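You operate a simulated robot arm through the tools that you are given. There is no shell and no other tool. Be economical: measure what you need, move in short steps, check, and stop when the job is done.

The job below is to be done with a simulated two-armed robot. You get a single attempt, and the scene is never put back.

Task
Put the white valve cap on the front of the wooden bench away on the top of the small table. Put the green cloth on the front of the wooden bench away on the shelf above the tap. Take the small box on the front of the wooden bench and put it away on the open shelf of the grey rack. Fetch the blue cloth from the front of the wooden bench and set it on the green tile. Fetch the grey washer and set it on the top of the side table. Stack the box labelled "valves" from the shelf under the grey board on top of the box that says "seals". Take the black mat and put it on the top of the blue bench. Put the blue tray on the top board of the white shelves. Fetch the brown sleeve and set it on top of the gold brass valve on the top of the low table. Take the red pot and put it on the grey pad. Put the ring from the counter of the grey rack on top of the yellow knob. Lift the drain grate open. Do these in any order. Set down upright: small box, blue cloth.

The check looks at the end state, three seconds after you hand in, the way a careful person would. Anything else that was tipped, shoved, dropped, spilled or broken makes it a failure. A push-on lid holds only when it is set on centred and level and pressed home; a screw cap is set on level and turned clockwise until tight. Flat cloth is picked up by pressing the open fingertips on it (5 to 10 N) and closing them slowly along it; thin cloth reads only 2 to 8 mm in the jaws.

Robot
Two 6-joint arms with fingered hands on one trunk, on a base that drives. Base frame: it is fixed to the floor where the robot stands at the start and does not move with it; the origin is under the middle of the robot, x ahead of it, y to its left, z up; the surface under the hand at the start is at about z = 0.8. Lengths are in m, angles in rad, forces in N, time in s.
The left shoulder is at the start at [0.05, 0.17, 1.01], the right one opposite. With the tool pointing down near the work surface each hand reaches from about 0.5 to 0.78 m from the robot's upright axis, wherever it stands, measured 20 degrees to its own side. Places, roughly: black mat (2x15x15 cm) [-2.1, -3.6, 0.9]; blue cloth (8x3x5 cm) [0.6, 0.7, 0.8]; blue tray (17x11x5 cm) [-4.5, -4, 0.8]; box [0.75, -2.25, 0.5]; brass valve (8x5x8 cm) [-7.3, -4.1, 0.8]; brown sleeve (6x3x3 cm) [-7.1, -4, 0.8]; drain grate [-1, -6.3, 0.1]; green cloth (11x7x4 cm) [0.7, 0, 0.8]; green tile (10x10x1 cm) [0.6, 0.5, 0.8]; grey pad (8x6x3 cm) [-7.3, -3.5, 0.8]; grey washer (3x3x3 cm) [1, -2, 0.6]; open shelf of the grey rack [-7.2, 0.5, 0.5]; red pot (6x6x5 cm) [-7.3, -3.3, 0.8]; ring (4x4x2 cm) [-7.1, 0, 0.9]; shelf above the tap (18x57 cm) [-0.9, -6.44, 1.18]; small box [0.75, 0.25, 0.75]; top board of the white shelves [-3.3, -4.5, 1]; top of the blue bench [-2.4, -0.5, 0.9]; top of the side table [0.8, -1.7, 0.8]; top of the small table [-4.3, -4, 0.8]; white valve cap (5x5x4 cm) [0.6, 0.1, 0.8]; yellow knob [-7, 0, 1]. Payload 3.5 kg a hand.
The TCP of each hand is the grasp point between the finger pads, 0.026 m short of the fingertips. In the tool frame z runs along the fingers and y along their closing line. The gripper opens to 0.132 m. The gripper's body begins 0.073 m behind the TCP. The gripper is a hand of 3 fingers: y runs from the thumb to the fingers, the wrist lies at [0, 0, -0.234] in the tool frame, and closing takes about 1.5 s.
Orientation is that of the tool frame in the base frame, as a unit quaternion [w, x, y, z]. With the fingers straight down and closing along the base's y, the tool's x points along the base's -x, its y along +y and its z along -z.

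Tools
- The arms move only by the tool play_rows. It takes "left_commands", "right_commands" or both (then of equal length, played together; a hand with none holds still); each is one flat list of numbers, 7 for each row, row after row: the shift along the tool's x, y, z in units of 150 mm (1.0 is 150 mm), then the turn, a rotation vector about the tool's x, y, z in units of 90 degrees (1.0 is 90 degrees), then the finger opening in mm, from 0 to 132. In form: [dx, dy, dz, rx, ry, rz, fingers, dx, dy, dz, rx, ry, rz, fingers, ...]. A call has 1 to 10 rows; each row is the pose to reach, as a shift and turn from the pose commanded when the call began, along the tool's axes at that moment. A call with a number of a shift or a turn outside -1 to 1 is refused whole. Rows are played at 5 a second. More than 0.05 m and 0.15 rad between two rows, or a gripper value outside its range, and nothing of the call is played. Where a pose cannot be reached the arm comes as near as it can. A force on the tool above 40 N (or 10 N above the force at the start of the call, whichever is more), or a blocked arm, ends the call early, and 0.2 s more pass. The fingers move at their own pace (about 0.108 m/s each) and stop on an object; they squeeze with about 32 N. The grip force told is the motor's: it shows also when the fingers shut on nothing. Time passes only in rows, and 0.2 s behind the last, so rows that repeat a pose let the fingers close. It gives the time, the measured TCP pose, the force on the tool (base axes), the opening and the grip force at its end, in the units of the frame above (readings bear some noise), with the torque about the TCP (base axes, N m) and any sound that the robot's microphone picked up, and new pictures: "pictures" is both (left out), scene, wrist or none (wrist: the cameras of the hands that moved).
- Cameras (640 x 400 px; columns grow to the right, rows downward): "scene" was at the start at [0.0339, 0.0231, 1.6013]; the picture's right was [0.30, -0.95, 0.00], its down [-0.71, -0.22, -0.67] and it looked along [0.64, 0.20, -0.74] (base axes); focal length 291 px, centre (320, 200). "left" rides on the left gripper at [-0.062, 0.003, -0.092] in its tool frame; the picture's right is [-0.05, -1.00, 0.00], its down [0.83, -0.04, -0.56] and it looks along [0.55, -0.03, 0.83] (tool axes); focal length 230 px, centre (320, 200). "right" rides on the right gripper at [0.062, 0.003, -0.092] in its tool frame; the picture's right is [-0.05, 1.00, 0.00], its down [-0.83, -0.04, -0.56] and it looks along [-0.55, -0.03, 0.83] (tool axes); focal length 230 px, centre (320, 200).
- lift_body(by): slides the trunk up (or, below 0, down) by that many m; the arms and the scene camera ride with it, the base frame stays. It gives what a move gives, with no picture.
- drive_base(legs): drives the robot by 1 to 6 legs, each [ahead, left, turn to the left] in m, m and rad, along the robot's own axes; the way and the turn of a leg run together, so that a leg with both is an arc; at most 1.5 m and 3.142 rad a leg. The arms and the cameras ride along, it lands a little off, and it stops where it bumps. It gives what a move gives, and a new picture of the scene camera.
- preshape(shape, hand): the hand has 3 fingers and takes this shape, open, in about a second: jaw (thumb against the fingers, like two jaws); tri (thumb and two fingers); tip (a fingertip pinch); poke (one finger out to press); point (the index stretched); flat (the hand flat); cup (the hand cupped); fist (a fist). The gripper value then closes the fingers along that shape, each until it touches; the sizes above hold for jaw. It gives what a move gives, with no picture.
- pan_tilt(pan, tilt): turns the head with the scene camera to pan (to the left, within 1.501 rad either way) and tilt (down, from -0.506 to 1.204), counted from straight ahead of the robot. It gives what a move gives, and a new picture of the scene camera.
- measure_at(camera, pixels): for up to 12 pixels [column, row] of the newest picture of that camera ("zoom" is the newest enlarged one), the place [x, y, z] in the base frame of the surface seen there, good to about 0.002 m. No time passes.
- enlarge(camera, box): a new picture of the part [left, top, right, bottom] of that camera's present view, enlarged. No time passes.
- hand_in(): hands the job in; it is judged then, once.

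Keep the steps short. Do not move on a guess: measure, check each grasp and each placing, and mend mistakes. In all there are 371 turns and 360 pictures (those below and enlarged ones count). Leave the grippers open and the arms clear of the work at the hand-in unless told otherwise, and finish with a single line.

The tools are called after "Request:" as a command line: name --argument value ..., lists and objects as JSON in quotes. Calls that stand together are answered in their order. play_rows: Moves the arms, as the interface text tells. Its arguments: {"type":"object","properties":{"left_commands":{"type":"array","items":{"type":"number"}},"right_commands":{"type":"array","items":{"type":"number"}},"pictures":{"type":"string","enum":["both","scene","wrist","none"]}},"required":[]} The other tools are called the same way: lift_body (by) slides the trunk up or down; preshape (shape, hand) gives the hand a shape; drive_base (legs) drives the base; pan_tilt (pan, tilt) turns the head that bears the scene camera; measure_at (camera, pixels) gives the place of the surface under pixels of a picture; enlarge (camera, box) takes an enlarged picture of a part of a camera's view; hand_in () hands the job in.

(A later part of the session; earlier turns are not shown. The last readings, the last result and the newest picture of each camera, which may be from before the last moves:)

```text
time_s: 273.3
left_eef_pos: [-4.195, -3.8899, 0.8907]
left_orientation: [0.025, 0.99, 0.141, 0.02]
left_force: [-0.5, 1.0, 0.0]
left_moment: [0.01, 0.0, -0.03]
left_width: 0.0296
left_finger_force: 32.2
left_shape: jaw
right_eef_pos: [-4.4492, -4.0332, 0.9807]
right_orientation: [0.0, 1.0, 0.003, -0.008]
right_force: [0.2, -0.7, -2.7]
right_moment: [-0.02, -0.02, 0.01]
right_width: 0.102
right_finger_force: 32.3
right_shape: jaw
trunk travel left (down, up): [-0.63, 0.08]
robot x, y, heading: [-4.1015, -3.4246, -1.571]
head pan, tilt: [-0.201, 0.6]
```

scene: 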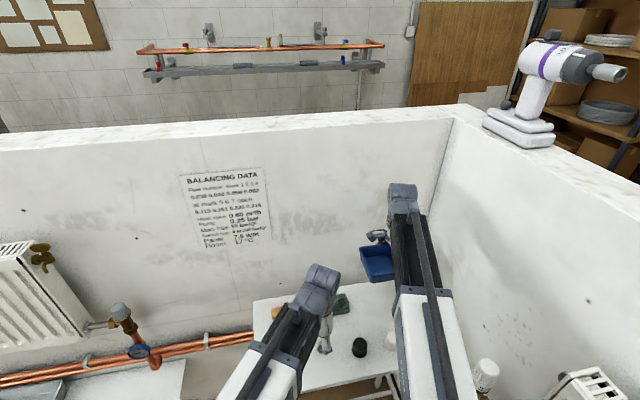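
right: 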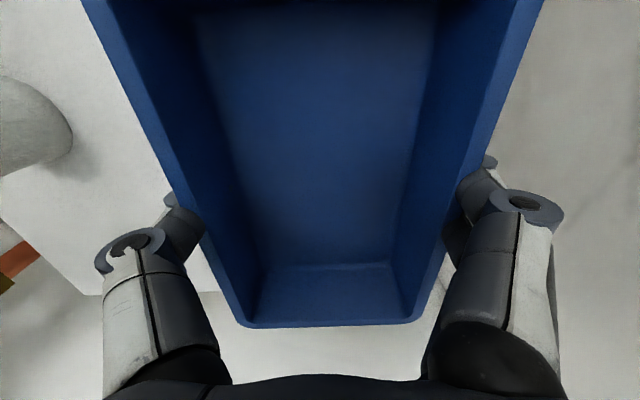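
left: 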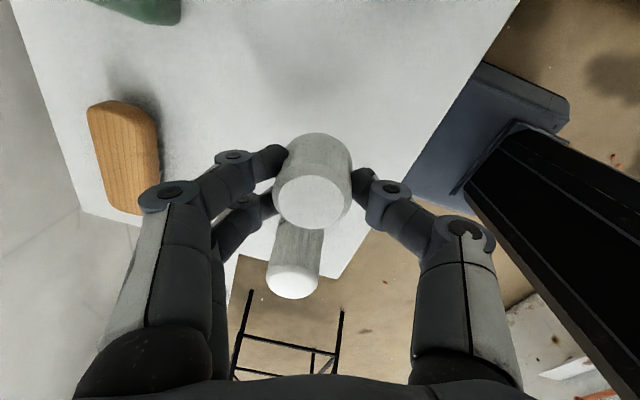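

Request:
play_rows --left_commands '[0, 0, 0.19, 0, 0, 0, 15, 0, 0, 0.38, 0, 0, 0, 15, 0, 0, 0.39, 0, 0, 0, 15]' --pictures "none"

Request:
play_rows --left_commands '[0, 0, 0.005, 0, 0, 0, 40, 0, 0, 0.005, 0, 0, 0, 64, 0, 0, 0.005, 0, 0, 0, 64, 0, 0, -0.25, 0, 0, 0, 64, 0, 0, -0.5, 0, 0, 0, 64, 0, 0, -0.75, 0, 0, 0, 64, 0, 0, -1, 0, 0, 0, 64]' --pictures "wrist"

```text
time_s: 274.1
left_eef_pos: [-4.193, -3.8923, 0.8325]
left_orientation: [0.025, 0.989, 0.141, 0.021]
left_force: [-0.3, -0.1, -0.5]
left_moment: [0.01, 0.0, 0.0]
left_width: 0.0296
left_finger_force: 31.8
left_shape: jaw
right_eef_pos: [-4.4487, -4.0331, 0.9813]
right_orientation: [0.002, 1.0, 0.003, -0.009]
right_force: [0.0, 1.0, -2.5]
right_moment: [0.01, 0.0, 0.0]
right_width: 0.1019
right_finger_force: 32.2
right_shape: jaw
trunk travel left (down, up): [-0.63, 0.08]
robot x, y, heading: [-4.0983, -3.4206, -1.568]
head pan, tilt: [-0.201, 0.6]
```

```text
time_s: 275.7
left_eef_pos: [-4.2019, -3.885, 0.983]
left_orientation: [0.025, 0.989, 0.141, 0.02]
left_force: [0.1, 0.6, -0.4]
left_moment: [0.01, 0.0, 0.02]
left_width: 0.0637
left_finger_force: 0.0
left_shape: jaw
right_eef_pos: [-4.4487, -4.0333, 0.9813]
right_orientation: [0.001, 1.0, 0.003, -0.008]
right_force: [0.7, -0.8, -2.6]
right_moment: [0.01, -0.01, 0.01]
right_width: 0.1022
right_finger_force: 32.0
right_shape: jaw
trunk travel left (down, up): [-0.63, 0.08]
robot x, y, heading: [-4.1001, -3.4253, -1.572]
head pan, tilt: [-0.201, 0.6]
```

left: 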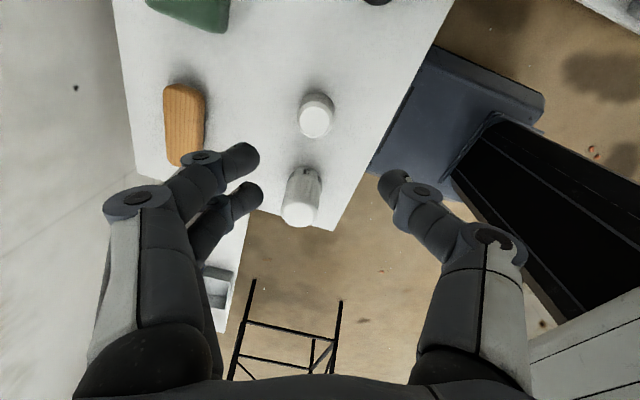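

Cap stands on the small table. Now the tray: leave the bay and go round to the far side of the partition.

Request:
drive_base --legs '[[-0.85, 0, 0], [0, 1.1, 0], [0, 0, -1.57], [-1.2, 0, 0], [-0.9, 0, 0]]'

Request:
drive_base --legs '[[0, 1.5, 0], [0, 1.3, 0], [1.2, 0, 0], [1.0, 0, 0]]'

```text
time_s: 278.3
left_eef_pos: [-4.1998, -3.474, 0.9809]
left_orientation: [0.025, 0.989, 0.144, 0.021]
left_force: [0.5, 0.7, 0.0]
left_moment: [0.03, 0.01, -0.01]
left_width: 0.0633
left_finger_force: 0.1
left_shape: jaw
right_eef_pos: [-4.4405, -3.6327, 0.9813]
right_orientation: [0.009, 1.0, 0.017, -0.006]
right_force: [1.6, -4.9, -2.9]
right_moment: [0.04, -0.04, 0.35]
right_width: 0.1036
right_finger_force: 32.4
right_shape: jaw
trunk travel left (down, up): [-0.63, 0.08]
robot x, y, heading: [-4.1027, -3.0125, -1.565]
head pan, tilt: [-0.201, 0.6]
stopped in leg 1: the force on the tool passed its limit at 61 N (the readings are from after the stop); the commanded pose is now the measured one
```

scene: 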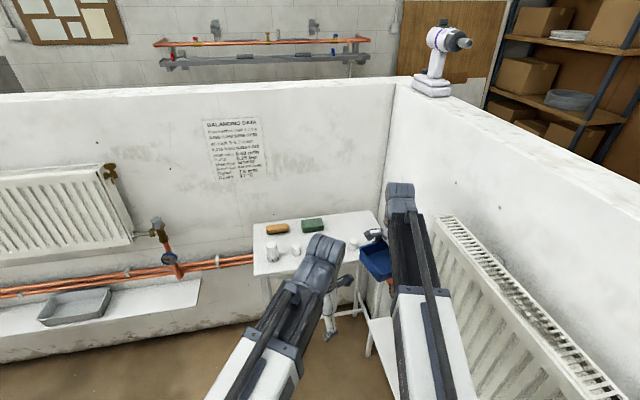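

```text
time_s: 284.3
left_eef_pos: [-3.0275, -3.4445, 0.9814]
left_orientation: [0.028, 0.996, 0.078, 0.02]
left_force: [0.0, 0.4, -0.4]
left_moment: [-0.02, -0.01, 0.02]
left_width: 0.0635
left_finger_force: 0.0
left_shape: jaw
right_eef_pos: [-3.2848, -3.5684, 0.9806]
right_orientation: [0.009, 0.999, -0.046, -0.004]
right_force: [-1.0, 0.2, -2.6]
right_moment: [0.03, -0.03, -0.04]
right_width: 0.1036
right_finger_force: 31.7
right_shape: jaw
trunk travel left (down, up): [-0.63, 0.08]
robot x, y, heading: [-2.8693, -2.9958, -1.694]
head pan, tilt: [-0.201, 0.6]
stopped in leg 1: the robot was blocked; the commanded pose is now the measured one
```

scene: 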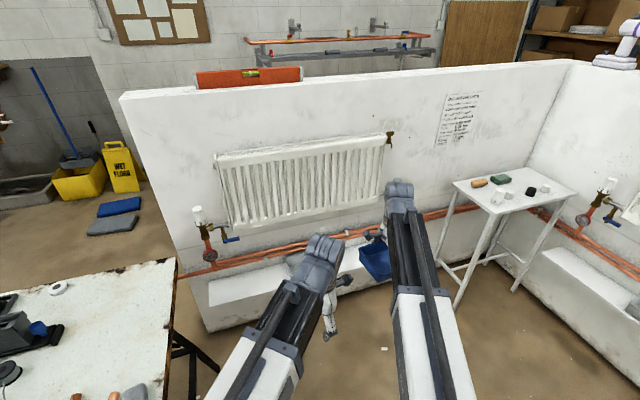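

The tray brushed the radiator, and then the base was stopped at the mat table. I look left to check nothing was moved.

Request:
pan_tilt --pan 0.9 --tilt 0.75

```text
time_s: 285.6
left_eef_pos: [-3.0262, -3.4448, 0.9824]
left_orientation: [0.027, 0.996, 0.08, 0.02]
left_force: [0.1, 0.2, 0.5]
left_moment: [-0.03, 0.03, 0.01]
left_width: 0.0638
left_finger_force: 0.1
left_shape: jaw
right_eef_pos: [-3.2843, -3.5682, 0.9825]
right_orientation: [0.009, 0.999, -0.046, -0.004]
right_force: [0.3, 0.5, -2.3]
right_moment: [-0.01, -0.04, 0.01]
right_width: 0.1032
right_finger_force: 32.0
right_shape: jaw
trunk travel left (down, up): [-0.63, 0.08]
robot x, y, heading: [-2.8666, -2.9964, -1.691]
head pan, tilt: [0.901, 0.75]
```

scene: 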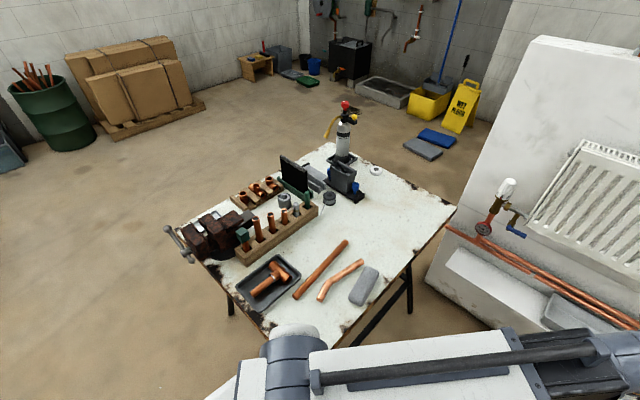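

Request:
measure_at --camera "scene" --pixels '[[262, 328], [455, 207], [330, 145], [293, 175], [365, 285], [320, 268], [408, 285], [375, 315]]'

Request:
enlarge --camera "scene" --box '[160, 90, 480, 350]'

```text
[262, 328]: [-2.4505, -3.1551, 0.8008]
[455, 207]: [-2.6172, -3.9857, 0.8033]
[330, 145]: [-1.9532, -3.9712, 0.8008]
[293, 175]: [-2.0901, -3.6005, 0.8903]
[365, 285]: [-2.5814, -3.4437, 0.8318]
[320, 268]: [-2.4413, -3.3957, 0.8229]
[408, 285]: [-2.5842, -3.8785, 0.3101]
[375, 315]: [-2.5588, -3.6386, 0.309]
```

```text
1.54 times, centred on (320, 220) of scene
```

zoom: 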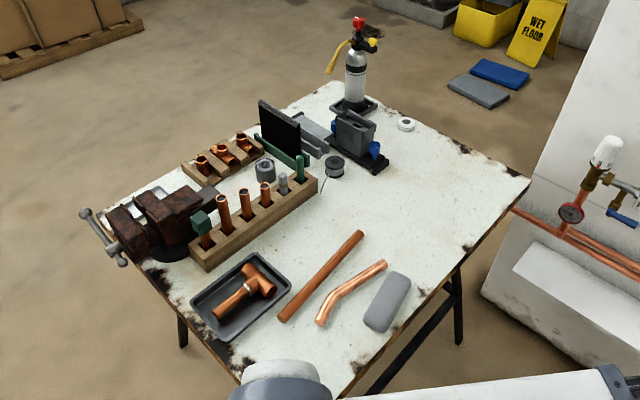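

Nothing moved. I back out carefully: reverse 0.35, turn to face −x, then reverse along y≈−2.65.

Request:
drive_base --legs '[[-0.35, -0.03, 0], [0, 0, -1.45], [-1.3, 0, 0], [-0.7, 0, 0]]'

```text
time_s: 291.4
left_eef_pos: [-3.319, -2.5525, 0.9816]
left_orientation: [0.034, 0.805, -0.592, -0.004]
left_force: [-0.3, -0.7, -0.2]
left_moment: [0.01, -0.02, -0.01]
left_width: 0.0635
left_finger_force: 0.0
left_shape: jaw
right_eef_pos: [-3.4801, -2.3226, 0.9824]
right_orientation: [0.011, 0.727, -0.686, -0.005]
right_force: [-1.4, -3.5, -2.5]
right_moment: [-0.01, -0.03, -0.15]
right_width: 0.1022
right_finger_force: 31.4
right_shape: jaw
trunk travel left (down, up): [-0.63, 0.08]
robot x, y, heading: [-2.8524, -2.6447, -3.127]
head pan, tilt: [0.901, 0.75]
stopped in leg 2: the force on the tool passed its limit at 42 N (the readings are from after the stop); the commanded pose is now the measured one
```

scene: 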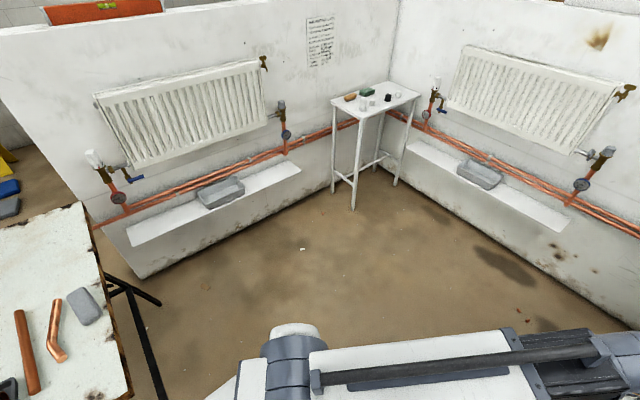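

The tray touched the right-hand wall. Move left 8 cm, then straight back.

Request:
drive_base --legs '[[0, 0.08, 0], [-1.3, 0, -0.015], [-0.7, 0, 0]]'

```text
time_s: 302.0
left_eef_pos: [-1.3232, -2.6041, 0.9824]
left_orientation: [0.033, 0.804, -0.594, -0.003]
left_force: [-0.7, 0.0, -0.3]
left_moment: [0.01, -0.02, -0.02]
left_width: 0.0639
left_finger_force: 0.0
left_shape: jaw
right_eef_pos: [-1.4837, -2.3736, 0.9832]
right_orientation: [0.011, 0.727, -0.686, -0.006]
right_force: [0.1, -0.7, -2.7]
right_moment: [-0.01, -0.01, 0.03]
right_width: 0.1024
right_finger_force: 31.8
right_shape: jaw
trunk travel left (down, up): [-0.63, 0.08]
robot x, y, heading: [-0.8575, -2.6955, -3.126]
head pan, tilt: [0.901, 0.75]
```

scene: 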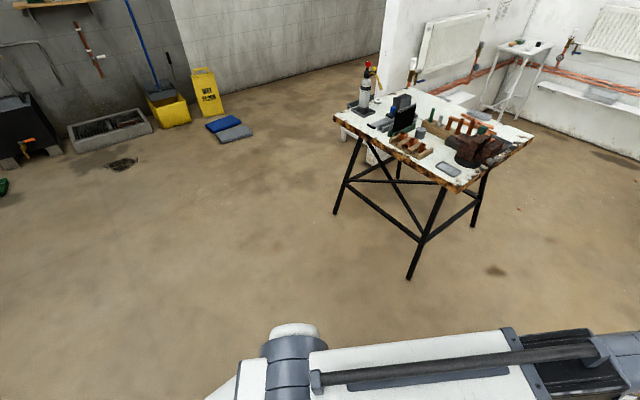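

Request:
measure_at --camera "scene" --pixels '[[250, 128], [232, 142], [212, 128], [228, 116], [215, 115], [404, 108], [398, 130]]'

Request:
drive_base --legs '[[0, 1.25, 0], [0, 1.1, 0]]'

Request:
pan_tilt --pan 0 --tilt 0.45

```text
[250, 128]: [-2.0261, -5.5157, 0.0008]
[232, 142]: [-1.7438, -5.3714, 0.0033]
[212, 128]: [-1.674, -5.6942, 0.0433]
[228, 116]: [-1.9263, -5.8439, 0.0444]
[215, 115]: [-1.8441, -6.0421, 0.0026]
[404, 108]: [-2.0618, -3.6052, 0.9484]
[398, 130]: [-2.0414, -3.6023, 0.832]
```

```text
time_s: 313.5
left_eef_pos: [-1.2837, -4.9491, 0.9829]
left_orientation: [0.034, 0.809, -0.587, -0.004]
left_force: [0.8, 0.3, -0.2]
left_moment: [0.02, -0.03, -0.01]
left_width: 0.0637
left_finger_force: 0.0
left_shape: jaw
right_eef_pos: [-1.447, -4.7212, 0.9819]
right_orientation: [0.01, 0.732, -0.681, -0.005]
right_force: [1.3, 0.0, -2.8]
right_moment: [0.04, -0.01, -0.04]
right_width: 0.1023
right_finger_force: 31.8
right_shape: jaw
trunk travel left (down, up): [-0.63, 0.08]
robot x, y, heading: [-0.8184, -5.0352, -3.11]
head pan, tilt: [0.901, 0.75]
```

scene: 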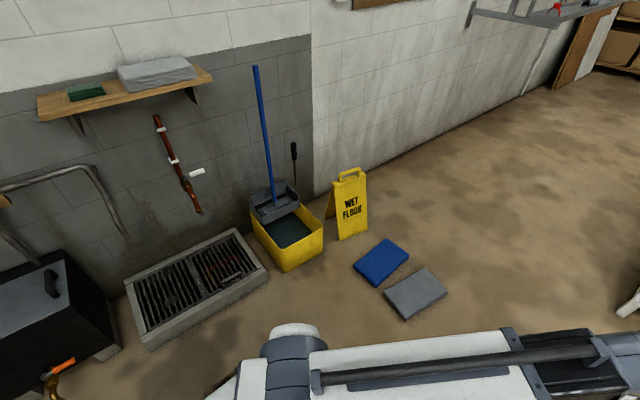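

```text
time_s: 314.7
left_eef_pos: [-1.283, -4.95, 0.9822]
left_orientation: [0.034, 0.809, -0.587, -0.002]
left_force: [-0.2, -0.4, 0.5]
left_moment: [-0.02, -0.03, -0.01]
left_width: 0.0639
left_finger_force: 0.0
left_shape: jaw
right_eef_pos: [-1.4477, -4.7209, 0.9813]
right_orientation: [0.011, 0.733, -0.68, -0.006]
right_force: [0.3, -0.3, -2.0]
right_moment: [0.05, 0.01, 0.03]
right_width: 0.1022
right_finger_force: 32.4
right_shape: jaw
trunk travel left (down, up): [-0.63, 0.08]
robot x, y, heading: [-0.8172, -5.0339, -3.112]
head pan, tilt: [0.0, 0.45]
```

scene: 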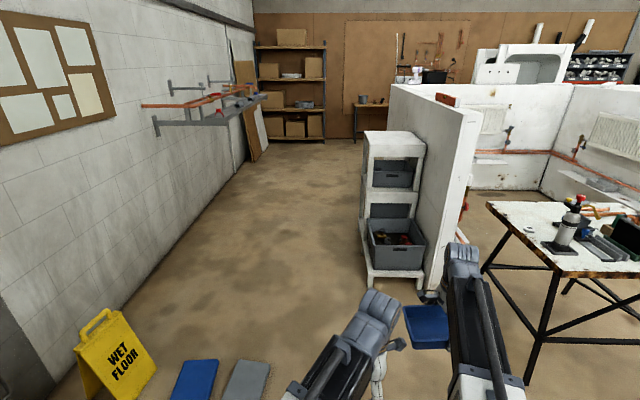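

Request:
measure_at --camera "scene" --pixels '[[367, 150], [424, 147], [366, 133], [413, 132], [395, 140], [370, 285], [425, 280], [370, 265], [425, 262]]'

```text
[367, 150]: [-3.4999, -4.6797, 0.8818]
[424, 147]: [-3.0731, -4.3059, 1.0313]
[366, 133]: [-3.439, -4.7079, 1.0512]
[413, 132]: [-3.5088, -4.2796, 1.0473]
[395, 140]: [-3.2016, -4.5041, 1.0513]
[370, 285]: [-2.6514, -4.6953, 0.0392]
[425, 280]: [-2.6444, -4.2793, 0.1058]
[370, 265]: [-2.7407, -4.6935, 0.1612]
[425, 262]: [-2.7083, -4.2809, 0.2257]
```

Top board: x −3.07…−3.50, y −4.30…−4.70, z 1.051. Raise the tray above that and drive round to its −y side.

Request:
lift_body --by 0.08

Request:
play_rows --right_commands '[0, 0, -0.25, 0, 0, 0, 85, 0, 0, -0.5, 0, 0, 0, 85, 0, 0, -0.7, 0, 0, 0, 85]' --pictures "none"

Request:
drive_base --legs '[[1.5, 0.05, 0], [0.2, 0.05, 0], [0.6, 0.25, 0], [0.55, 0, 0]]'

```text
time_s: 315.9
left_eef_pos: [-1.2846, -4.9494, 1.0616]
left_orientation: [0.033, 0.809, -0.587, -0.003]
left_force: [-0.2, -0.9, 0.4]
left_moment: [0.0, 0.0, 0.01]
left_width: 0.0637
left_finger_force: 0.0
left_shape: jaw
right_eef_pos: [-1.4473, -4.7226, 1.0616]
right_orientation: [0.01, 0.733, -0.68, -0.005]
right_force: [-0.6, 0.4, -3.2]
right_moment: [0.02, -0.01, 0.01]
right_width: 0.1022
right_finger_force: 32.2
right_shape: jaw
trunk travel left (down, up): [-0.71, 0.0]
robot x, y, heading: [-0.8184, -5.0317, -3.111]
head pan, tilt: [0.0, 0.45]
```

```text
time_s: 316.6
left_eef_pos: [-1.2828, -4.9491, 1.0626]
left_orientation: [0.034, 0.809, -0.587, -0.003]
left_force: [-0.6, 0.6, 0.4]
left_moment: [0.01, -0.01, 0.02]
left_width: 0.0634
left_finger_force: 0.1
left_shape: jaw
right_eef_pos: [-1.4457, -4.7206, 1.1676]
right_orientation: [0.01, 0.732, -0.681, -0.007]
right_force: [0.5, 1.6, -2.4]
right_moment: [0.02, -0.01, 0.03]
right_width: 0.1023
right_finger_force: 32.2
right_shape: jaw
trunk travel left (down, up): [-0.71, 0.0]
robot x, y, heading: [-0.8218, -5.0373, -3.107]
head pan, tilt: [0.0, 0.45]
```

```text
refused: leg 1 is longer than a leg can be; nothing moved
```

Request:
drive_base --legs '[[1.45, 0.05, 0], [0.25, 0.05, 0], [0.6, 0.25, 0], [0.55, 0, 0]]'

```text
time_s: 321.3
left_eef_pos: [-2.2202, -5.0055, 1.061]
left_orientation: [0.033, 0.807, -0.589, -0.003]
left_force: [-0.7, -0.4, 0.0]
left_moment: [0.01, -0.02, 0.01]
left_width: 0.0634
left_finger_force: 0.1
left_shape: jaw
right_eef_pos: [-2.3823, -4.7759, 1.1655]
right_orientation: [0.009, 0.731, -0.683, -0.005]
right_force: [-1.1, -0.3, -2.7]
right_moment: [0.01, 0.03, -0.03]
right_width: 0.1025
right_finger_force: 31.9
right_shape: jaw
trunk travel left (down, up): [-0.71, 0.0]
robot x, y, heading: [-1.7601, -5.0914, -3.119]
head pan, tilt: [0.0, 0.45]
stopped in leg 1: the robot was blocked; the commanded pose is now the measured one
```

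scene: 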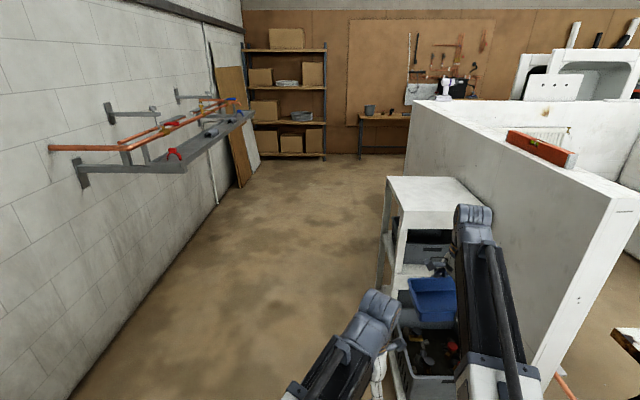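

Blocked — probably by the grey floor mat. Look down-left.

Request:
pan_tilt --pan 0.5 --tilt 1.1

```text
time_s: 322.3
left_eef_pos: [-2.2185, -5.0053, 1.0621]
left_orientation: [0.034, 0.807, -0.589, -0.003]
left_force: [0.3, -0.3, 0.2]
left_moment: [0.01, -0.01, 0.02]
left_width: 0.0636
left_finger_force: 0.0
left_shape: jaw
right_eef_pos: [-2.3794, -4.7761, 1.1662]
right_orientation: [0.01, 0.73, -0.684, -0.006]
right_force: [0.6, -0.3, -2.2]
right_moment: [-0.01, 0.02, -0.01]
right_width: 0.1021
right_finger_force: 31.8
right_shape: jaw
trunk travel left (down, up): [-0.71, 0.0]
robot x, y, heading: [-1.7561, -5.0925, -3.111]
head pan, tilt: [0.499, 1.1]
```

scene: 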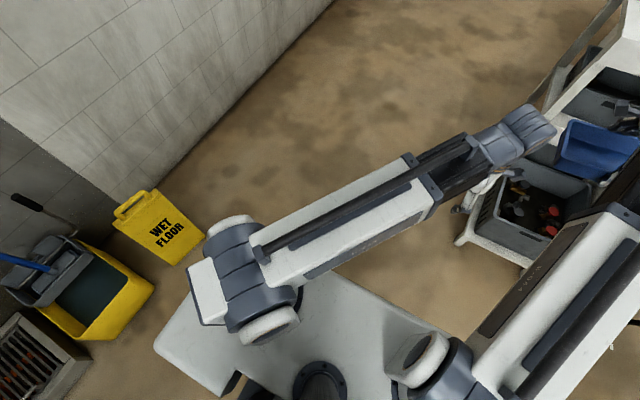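

Request:
drive_base --legs '[[0, -0.15, 0]]'

Request:
pan_tilt --pan 0.9 --tilt 1.0

```text
time_s: 323.7
left_eef_pos: [-2.2228, -4.8537, 1.0625]
left_orientation: [0.034, 0.807, -0.59, -0.003]
left_force: [-0.3, 0.9, -1.6]
left_moment: [-0.01, 0.02, -0.01]
left_width: 0.0639
left_finger_force: 0.1
left_shape: jaw
right_eef_pos: [-2.3832, -4.6223, 1.1679]
right_orientation: [0.01, 0.729, -0.684, -0.006]
right_force: [0.2, 0.1, -1.8]
right_moment: [0.03, -0.04, 0.01]
right_width: 0.1021
right_finger_force: 32.3
right_shape: jaw
trunk travel left (down, up): [-0.71, 0.0]
robot x, y, heading: [-1.7573, -4.9426, -3.119]
head pan, tilt: [0.499, 1.1]
```

scene: 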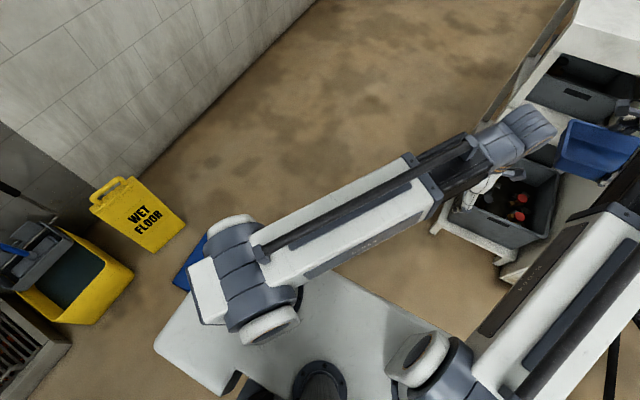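

```text
time_s: 324.6
left_eef_pos: [-2.2219, -4.8548, 1.0636]
left_orientation: [0.034, 0.807, -0.589, -0.003]
left_force: [0.7, 0.4, 0.1]
left_moment: [0.01, -0.02, -0.02]
left_width: 0.0635
left_finger_force: 0.0
left_shape: jaw
right_eef_pos: [-2.3832, -4.6239, 1.167]
right_orientation: [0.01, 0.73, -0.683, -0.006]
right_force: [0.5, -0.4, -2.7]
right_moment: [0.01, 0.0, -0.02]
right_width: 0.1022
right_finger_force: 32.3
right_shape: jaw
trunk travel left (down, up): [-0.71, 0.0]
robot x, y, heading: [-1.7595, -4.9433, -3.114]
head pan, tilt: [0.901, 1.0]
```

scene: 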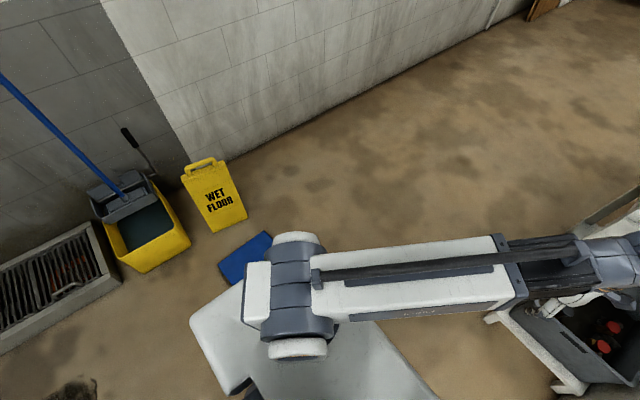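

Request:
drive_base --legs '[[0.58, 0, 0], [0.05, 0.4, 0], [1.2, 0, 0]]'

Request:
pan_tilt --pan 1.5 --tilt 0.6

```text
time_s: 335.6
left_eef_pos: [-4.0328, -5.2886, 1.0624]
left_orientation: [0.032, 0.806, -0.591, -0.003]
left_force: [0.2, -0.2, 1.1]
left_moment: [-0.01, 0.01, 0.0]
left_width: 0.0639
left_finger_force: 0.0
left_shape: jaw
right_eef_pos: [-4.1937, -5.0583, 1.1673]
right_orientation: [0.01, 0.729, -0.685, -0.006]
right_force: [-0.1, -0.7, -2.2]
right_moment: [-0.02, -0.03, -0.01]
right_width: 0.1023
right_finger_force: 31.9
right_shape: jaw
trunk travel left (down, up): [-0.71, 0.0]
robot x, y, heading: [-3.5674, -5.3815, -3.127]
head pan, tilt: [0.901, 1.0]
```

scene: 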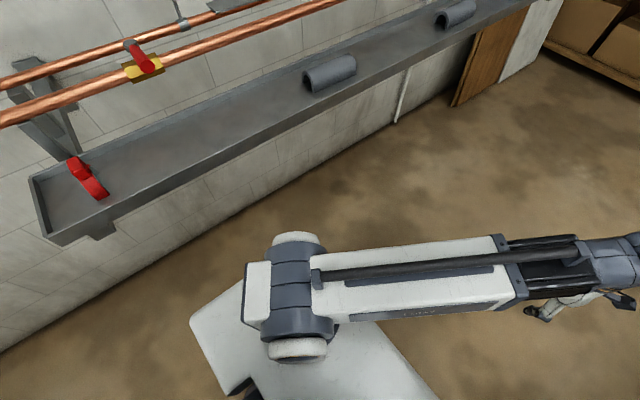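

```text
time_s: 336.6
left_eef_pos: [-4.0323, -5.2888, 1.0631]
left_orientation: [0.033, 0.805, -0.592, -0.003]
left_force: [0.5, 0.1, 0.5]
left_moment: [-0.01, -0.02, -0.01]
left_width: 0.0635
left_finger_force: 0.2
left_shape: jaw
right_eef_pos: [-4.1932, -5.0579, 1.1676]
right_orientation: [0.01, 0.729, -0.684, -0.005]
right_force: [-0.8, -0.4, -2.9]
right_moment: [0.01, 0.02, 0.0]
right_width: 0.1024
right_finger_force: 32.5
right_shape: jaw
trunk travel left (down, up): [-0.71, 0.0]
robot x, y, heading: [-3.5674, -5.3757, -3.12]
head pan, tilt: [1.499, 0.6]
```

scene: 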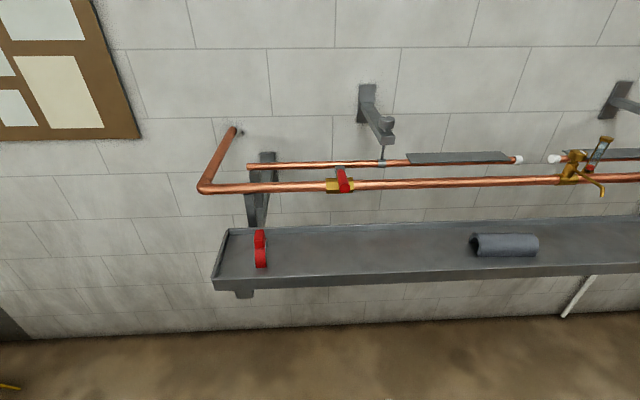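

Turn right to face +y, the tray passes above the board.

Request:
drive_base --legs '[[0, 0, -1.592], [0.15, 0, 0]]'

Request:
pan_tilt --pan -0.3 --tilt 0.85

```text
time_s: 341.8
left_eef_pos: [-3.4809, -4.7646, 1.0627]
left_orientation: [-0.02, -0.152, 0.988, 0.026]
left_force: [0.3, -3.3, 3.1]
left_moment: [0.14, 0.04, 0.04]
left_width: 0.0617
left_finger_force: 0.2
left_shape: jaw
right_eef_pos: [-3.2502, -4.6042, 1.1678]
right_orientation: [-0.003, -0.03, 0.999, 0.01]
right_force: [-0.4, -0.1, -1.2]
right_moment: [-0.03, -0.02, 0.03]
right_width: 0.102
right_finger_force: 32.4
right_shape: jaw
trunk travel left (down, up): [-0.71, 0.0]
robot x, y, heading: [-3.5732, -5.2293, 1.592]
head pan, tilt: [1.499, 0.6]
```

scene: 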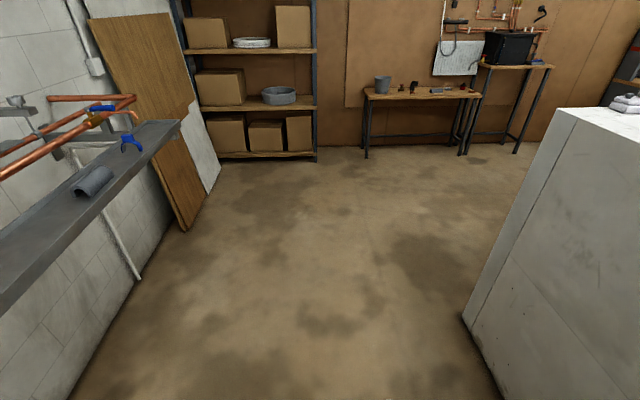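

```text
time_s: 343.6
left_eef_pos: [-3.4802, -4.7647, 1.0626]
left_orientation: [-0.021, -0.151, 0.988, 0.026]
left_force: [0.4, -3.4, 2.6]
left_moment: [0.06, 0.06, -0.04]
left_width: 0.062
left_finger_force: 0.1
left_shape: jaw
right_eef_pos: [-3.2498, -4.6048, 1.1664]
right_orientation: [-0.003, -0.03, 0.999, 0.011]
right_force: [-0.6, 0.4, -3.1]
right_moment: [-0.02, -0.04, -0.02]
right_width: 0.1022
right_finger_force: 32.1
right_shape: jaw
trunk travel left (down, up): [-0.71, 0.0]
robot x, y, heading: [-3.5701, -5.2276, 1.589]
head pan, tilt: [-0.3, 0.85]
```

scene: 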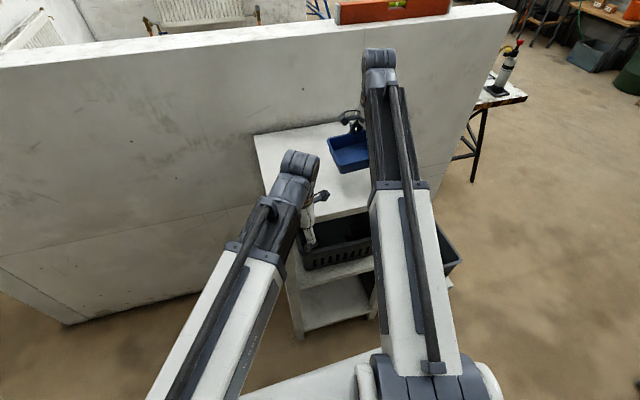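

The left fingers lightly touch the board's edge; pull the left hand back 8 cm.

Request:
play_rows --left_commands '[0.05, -0.17, 0, 0, 0, 0, 64, 0.1, -0.34, 0, 0, 0, 0, 64, 0.16, -0.51, 0, 0, 0, 0, 64]' --right_commands '[0, 0.15, 0, 0, 0, 0, 85, 0, 0.3, 0, 0, 0, 0, 85, 0, 0.45, 0, 0, 0, 0, 85]' --pictures "both"

```text
time_s: 344.4
left_eef_pos: [-3.481, -4.8451, 1.058]
left_orientation: [-0.021, -0.151, 0.988, 0.027]
left_force: [-0.8, -0.7, 0.2]
left_moment: [-0.01, -0.01, 0.0]
left_width: 0.0634
left_finger_force: 0.0
left_shape: jaw
right_eef_pos: [-3.2538, -4.5371, 1.1689]
right_orientation: [-0.004, -0.03, 0.999, 0.011]
right_force: [0.0, -0.2, -3.3]
right_moment: [-0.03, -0.01, -0.02]
right_width: 0.1023
right_finger_force: 32.0
right_shape: jaw
trunk travel left (down, up): [-0.71, 0.0]
robot x, y, heading: [-3.5707, -5.2286, 1.592]
head pan, tilt: [-0.3, 0.85]
```

scene: 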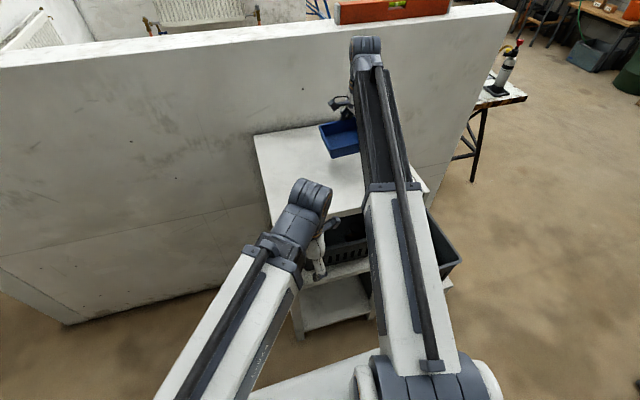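
right: 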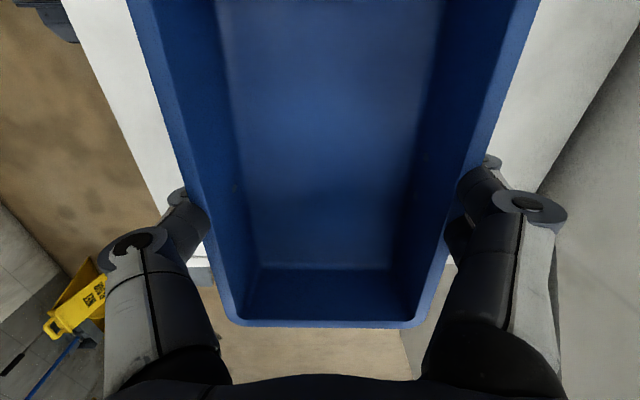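
left: 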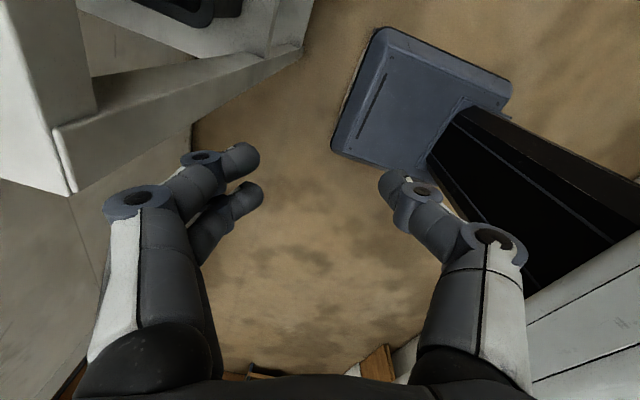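

Request:
play_rows --right_commands '[0.2, 0.1, 0, 0, 0, 0, 85, 0.2, 0.1, 0.2, 0, 0, 0, 85, 0.2, 0.1, 0.4, 0, 0, 0, 85, 0.2, 0.1, 0.52, 0, 0, 0, 85]' --pictures "both"

```text
time_s: 345.4
left_eef_pos: [-3.4797, -4.8438, 1.0569]
left_orientation: [-0.021, -0.151, 0.988, 0.026]
left_force: [0.2, 0.8, 0.6]
left_moment: [0.01, 0.01, 0.0]
left_width: 0.0633
left_finger_force: 0.1
left_shape: jaw
right_eef_pos: [-3.2858, -4.522, 1.0906]
right_orientation: [-0.003, -0.031, 0.999, 0.011]
right_force: [-0.4, -0.4, -2.7]
right_moment: [0.0, -0.01, 0.04]
right_width: 0.102
right_finger_force: 32.1
right_shape: jaw
trunk travel left (down, up): [-0.71, 0.0]
robot x, y, heading: [-3.571, -5.2303, 1.588]
head pan, tilt: [-0.3, 0.85]
```

scene: 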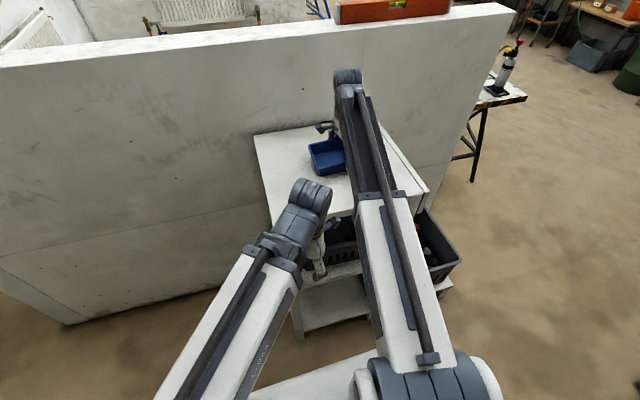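
right: 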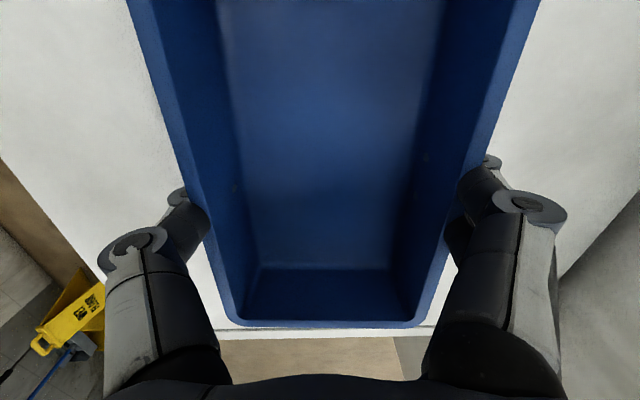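

Request:
play_rows --right_commands '[0, 0, 0.03, 0, 0, 0, 85, 0, 0, 0.05, 0, 0, 0, 85, 0, 0, 0.055, 0, 0, 0, 85]' --pictures "none"

```text
time_s: 346.2
left_eef_pos: [-3.4807, -4.845, 1.0577]
left_orientation: [-0.021, -0.151, 0.988, 0.026]
left_force: [0.3, -0.1, 0.3]
left_moment: [0.01, -0.02, 0.01]
left_width: 0.0634
left_finger_force: 0.1
left_shape: jaw
right_eef_pos: [-3.285, -4.5223, 1.0842]
right_orientation: [-0.003, -0.03, 0.999, 0.012]
right_force: [1.2, 2.0, 3.9]
right_moment: [-0.3, 0.34, -0.03]
right_width: 0.102
right_finger_force: 31.4
right_shape: jaw
trunk travel left (down, up): [-0.71, 0.0]
robot x, y, heading: [-3.5719, -5.2278, 1.588]
head pan, tilt: [-0.3, 0.85]
```

Contact felt. Open and rise.

Request:
play_rows --right_commands '[0, 0, 0.003, 0, 0, 0, 110, 0, 0, 0.003, 0, 0, 0, 132, 0, 0, 0.003, 0, 0, 0, 132, 0, 0, -0.25, 0, 0, 0, 132, 0, 0, -0.5, 0, 0, 0, 132, 0, 0, -0.75, 0, 0, 0, 132, 0, 0, -0.9, 0, 0, 0, 132]' --pictures "wrist"

```text
time_s: 347.8
left_eef_pos: [-3.4808, -4.845, 1.0591]
left_orientation: [-0.021, -0.152, 0.988, 0.026]
left_force: [0.5, 0.4, -0.3]
left_moment: [0.0, 0.0, 0.01]
left_width: 0.0635
left_finger_force: 0.0
left_shape: jaw
right_eef_pos: [-3.2845, -4.5246, 1.2186]
right_orientation: [-0.003, -0.031, 0.999, 0.01]
right_force: [0.0, 0.4, 0.3]
right_moment: [0.03, 0.02, 0.0]
right_width: 0.1322
right_finger_force: 0.0
right_shape: jaw
trunk travel left (down, up): [-0.71, 0.0]
robot x, y, heading: [-3.5708, -5.2306, 1.585]
head pan, tilt: [-0.3, 0.85]
```

right: 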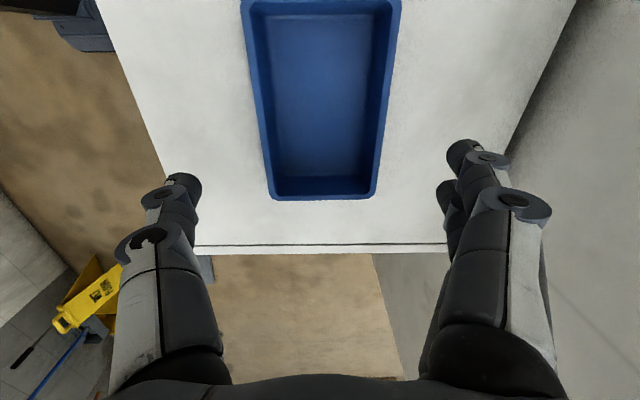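

Tray done. Next the low table near (−7.3,−3.7): back off, turn left to face −x, drive on.

Request:
drive_base --legs '[[-0.25, 0, 0], [0, 0, 1.555], [1.4, 0, 0], [0.5, 0, 0]]'

Request:
pan_tilt --pan -0.4 --tilt 0.45

```text
time_s: 362.6
left_eef_pos: [-5.8522, -5.4059, 1.0578]
left_orientation: [0.033, 0.805, -0.592, -0.004]
left_force: [0.6, 0.7, -0.1]
left_moment: [-0.01, 0.01, -0.02]
left_width: 0.0636
left_finger_force: 0.0
left_shape: jaw
right_eef_pos: [-6.1716, -5.2087, 1.217]
right_orientation: [0.01, 0.728, -0.686, -0.005]
right_force: [0.5, 0.2, 0.2]
right_moment: [0.0, -0.03, 0.0]
right_width: 0.1318
right_finger_force: 0.1
right_shape: jaw
trunk travel left (down, up): [-0.71, 0.0]
robot x, y, heading: [-5.4687, -5.4968, -3.125]
head pan, tilt: [-0.3, 0.85]
```

scene: 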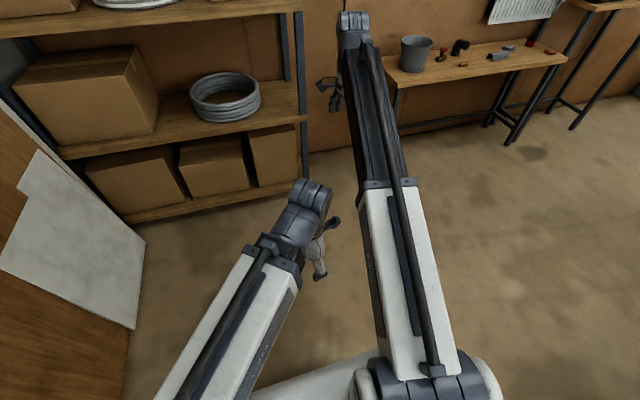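

```text
time_s: 363.4
left_eef_pos: [-5.852, -5.4047, 1.058]
left_orientation: [0.032, 0.805, -0.592, -0.004]
left_force: [0.2, 0.5, -0.4]
left_moment: [0.02, 0.0, 0.03]
left_width: 0.0635
left_finger_force: 0.0
left_shape: jaw
right_eef_pos: [-6.1725, -5.2088, 1.2182]
right_orientation: [0.009, 0.728, -0.686, -0.005]
right_force: [-0.4, -0.2, 0.5]
right_moment: [-0.02, 0.01, 0.0]
right_width: 0.1317
right_finger_force: 0.1
right_shape: jaw
trunk travel left (down, up): [-0.71, 0.0]
robot x, y, heading: [-5.4716, -5.4958, -3.126]
head pan, tilt: [-0.4, 0.45]
```

scene: 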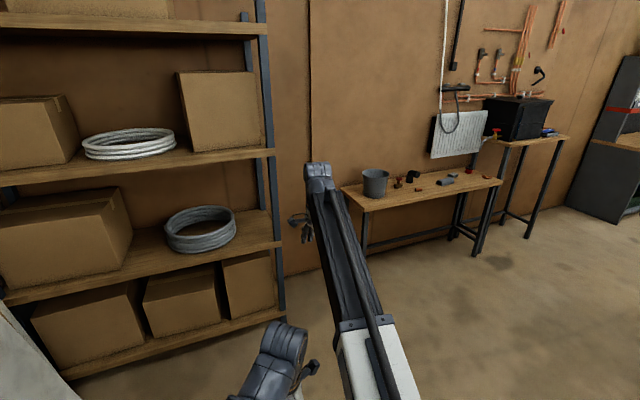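

Request:
drive_base --legs '[[0, -1.4, 0], [0.65, -0.3, 0]]'

Request:
pan_tilt --pan 0 --tilt 0.75

Request:
enlarge --camera "scene" --box '[120, 60, 520, 310]'

```text
time_s: 373.9
left_eef_pos: [-6.5187, -3.7036, 1.0573]
left_orientation: [0.033, 0.803, -0.595, -0.003]
left_force: [-0.1, 0.2, 0.1]
left_moment: [0.0, -0.02, 0.0]
left_width: 0.0635
left_finger_force: 0.1
left_shape: jaw
right_eef_pos: [-6.8369, -3.5044, 1.2186]
right_orientation: [0.011, 0.726, -0.688, -0.006]
right_force: [-0.1, -0.1, -0.6]
right_moment: [-0.01, -0.04, 0.0]
right_width: 0.1321
right_finger_force: 0.0
right_shape: jaw
trunk travel left (down, up): [-0.71, 0.0]
robot x, y, heading: [-6.1335, -3.8017, -3.136]
head pan, tilt: [-0.4, 0.45]
```

scene: 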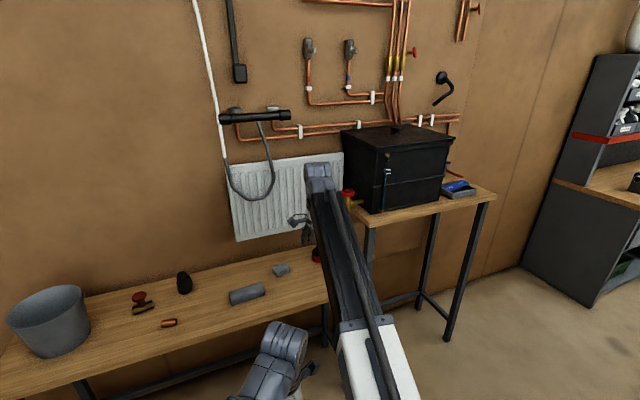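

```text
time_s: 374.8
left_eef_pos: [-6.5187, -3.7038, 1.0572]
left_orientation: [0.034, 0.803, -0.595, -0.003]
left_force: [0.2, 0.8, -0.1]
left_moment: [-0.01, 0.0, -0.01]
left_width: 0.0636
left_finger_force: 0.1
left_shape: jaw
right_eef_pos: [-6.8372, -3.5047, 1.218]
right_orientation: [0.01, 0.726, -0.688, -0.006]
right_force: [-0.8, 0.3, -0.9]
right_moment: [0.03, -0.01, 0.0]
right_width: 0.1319
right_finger_force: 0.1
right_shape: jaw
trunk travel left (down, up): [-0.71, 0.0]
robot x, y, heading: [-6.1369, -3.7977, -3.131]
head pan, tilt: [0.0, 0.75]
```

scene: 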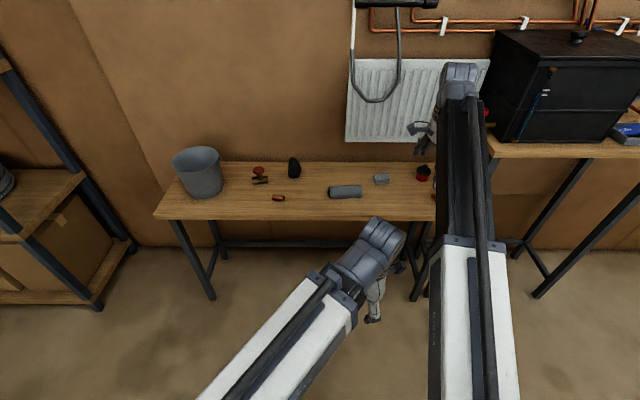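

```text
1.60 times, centred on (320, 185) of scene
```

zoom: 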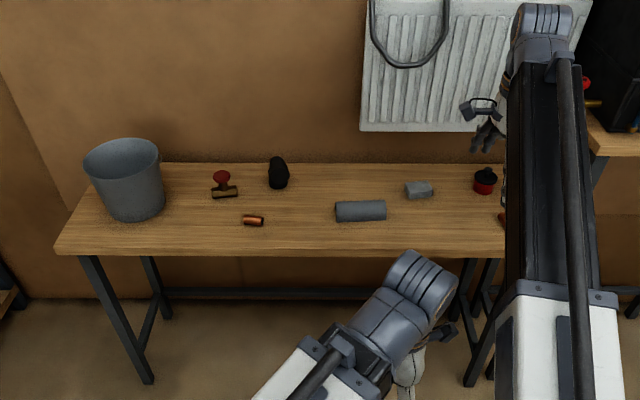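

Request:
enlarge --camera "scene" --box '[230, 150, 330, 212]'

Request:
measure_at --camera "scene" --pixels '[[258, 168], [260, 173], [254, 181], [267, 180], [278, 196], [272, 198], [285, 197], [381, 177], [375, 180], [388, 181], [423, 167], [423, 176]]'

```text
6.40 times, centred on (280, 181) of scene
```

zoom: 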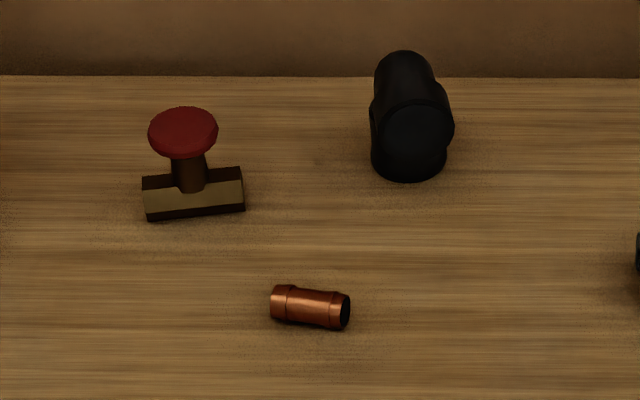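

```text
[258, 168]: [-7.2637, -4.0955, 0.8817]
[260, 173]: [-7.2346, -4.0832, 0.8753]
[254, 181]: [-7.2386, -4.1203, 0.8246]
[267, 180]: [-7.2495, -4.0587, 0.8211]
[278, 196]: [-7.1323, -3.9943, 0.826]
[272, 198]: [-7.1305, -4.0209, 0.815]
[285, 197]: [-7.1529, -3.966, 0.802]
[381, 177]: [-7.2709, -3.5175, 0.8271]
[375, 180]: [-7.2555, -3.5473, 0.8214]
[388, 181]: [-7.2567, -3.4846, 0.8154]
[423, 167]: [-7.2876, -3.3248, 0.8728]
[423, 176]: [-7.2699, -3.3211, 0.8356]
```

Sleeve = copper piece at (−7.14,−3.99); valve has a flat red wheel on top at z 0.882; pad at (−7.27,−3.517); pot at (−7.28,−3.323). Lower the trunk, spread the left hand to its side.

Request:
play_rows --left_commands '[0.23, 0.07, 0, 0, 0, 0, 80, 0.46, 0.14, 0, 0, 0, 0, 80, 0.69, 0.21, 0, 0, 0, 0, 80, 0.925, 0.28, 0, 0, 0, 0, 80]' --right_commands '[0, -0.25, 0.2, 0, 0, 0, 110, 0, -0.5, 0.4, 0, 0, 0, 110, 0, -0.7, 0.5, 0, 0, 0, 110, 0, -0.7, 0.5, 0, 0, 0, 110]' --pictures "none"

Request:
play_rows --left_commands '[0.23, 0.07, 0, 0, 0, 0, 80, 0.46, 0.14, 0, 0, 0, 0, 80, 0.69, 0.21, 0, 0, 0, 0, 80, 0.925, 0.28, 0, 0, 0, 0, 80]' --pictures "none"

Request:
drive_base --legs '[[0.46, -0.15, 0]]'

Request:
enlarge --camera "right" --box '[0, 0, 640, 400]'

```text
time_s: 375.8
left_eef_pos: [-6.5797, -3.8264, 1.0779]
left_orientation: [0.033, 0.803, -0.595, -0.002]
left_force: [-0.5, -0.2, 0.2]
left_moment: [0.03, -0.01, 0.02]
left_width: 0.0796
left_finger_force: 0.0
left_shape: jaw
left hand out of reach, approached as far as the arm can: row 1, 2, 3, 4
right_eef_pos: [-6.7341, -3.5011, 1.1409]
right_orientation: [0.01, 0.725, -0.689, -0.006]
right_force: [0.0, -0.3, 0.0]
right_moment: [0.02, 0.02, -0.02]
right_width: 0.11
right_finger_force: 0.0
right_shape: jaw
trunk travel left (down, up): [-0.71, 0.0]
robot x, y, heading: [-6.136, -3.7986, -3.133]
head pan, tilt: [0.0, 0.75]
```

```text
time_s: 376.8
left_eef_pos: [-6.6058, -3.9702, 1.0928]
left_orientation: [0.032, 0.802, -0.596, -0.003]
left_force: [0.2, -0.1, 0.1]
left_moment: [-0.01, 0.05, 0.0]
left_width: 0.0793
left_finger_force: 0.1
left_shape: jaw
left hand out of reach, approached as far as the arm can: row 1, 2, 3, 4
right_eef_pos: [-6.7343, -3.5011, 1.1395]
right_orientation: [0.01, 0.725, -0.689, -0.006]
right_force: [1.0, 0.7, -0.9]
right_moment: [0.01, 0.02, 0.01]
right_width: 0.1101
right_finger_force: 0.1
right_shape: jaw
trunk travel left (down, up): [-0.71, 0.0]
robot x, y, heading: [-6.1332, -3.7984, -3.134]
head pan, tilt: [0.0, 0.75]
```

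```text
time_s: 379.6
left_eef_pos: [-7.0633, -3.8286, 1.0926]
left_orientation: [0.033, 0.805, -0.593, -0.002]
left_force: [-0.1, 0.1, 0.3]
left_moment: [0.02, -0.02, -0.02]
left_width: 0.0795
left_finger_force: 0.0
left_shape: jaw
right_eef_pos: [-7.1947, -3.3608, 1.1405]
right_orientation: [0.009, 0.727, -0.686, -0.006]
right_force: [1.3, 0.4, -0.6]
right_moment: [-0.01, -0.03, -0.02]
right_width: 0.1099
right_finger_force: 0.1
right_shape: jaw
trunk travel left (down, up): [-0.71, 0.0]
robot x, y, heading: [-6.595, -3.6544, -3.125]
head pan, tilt: [0.0, 0.75]
```

scene: 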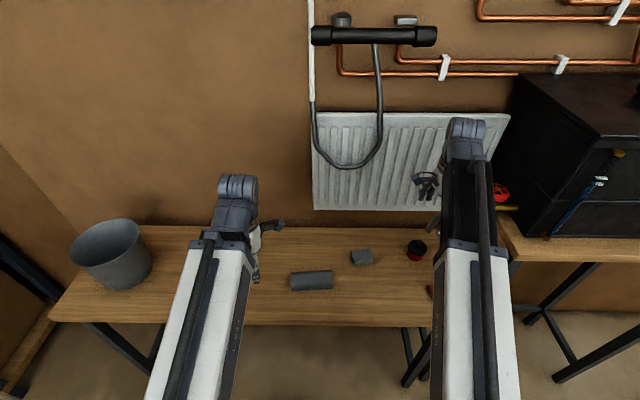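

```text
1.00 times, centred on (320, 200) of right (not enlarged: the box is as wide or as high as the picture)
```

zoom: 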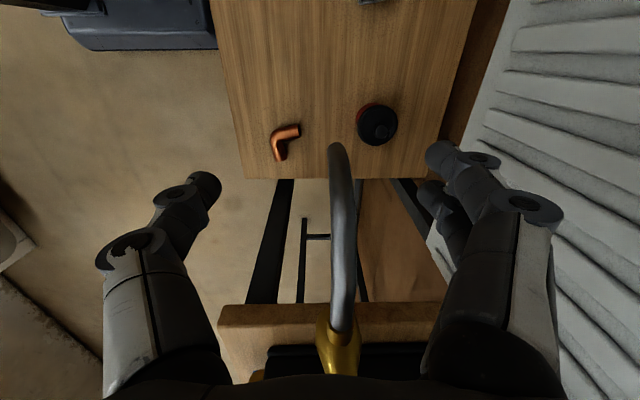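

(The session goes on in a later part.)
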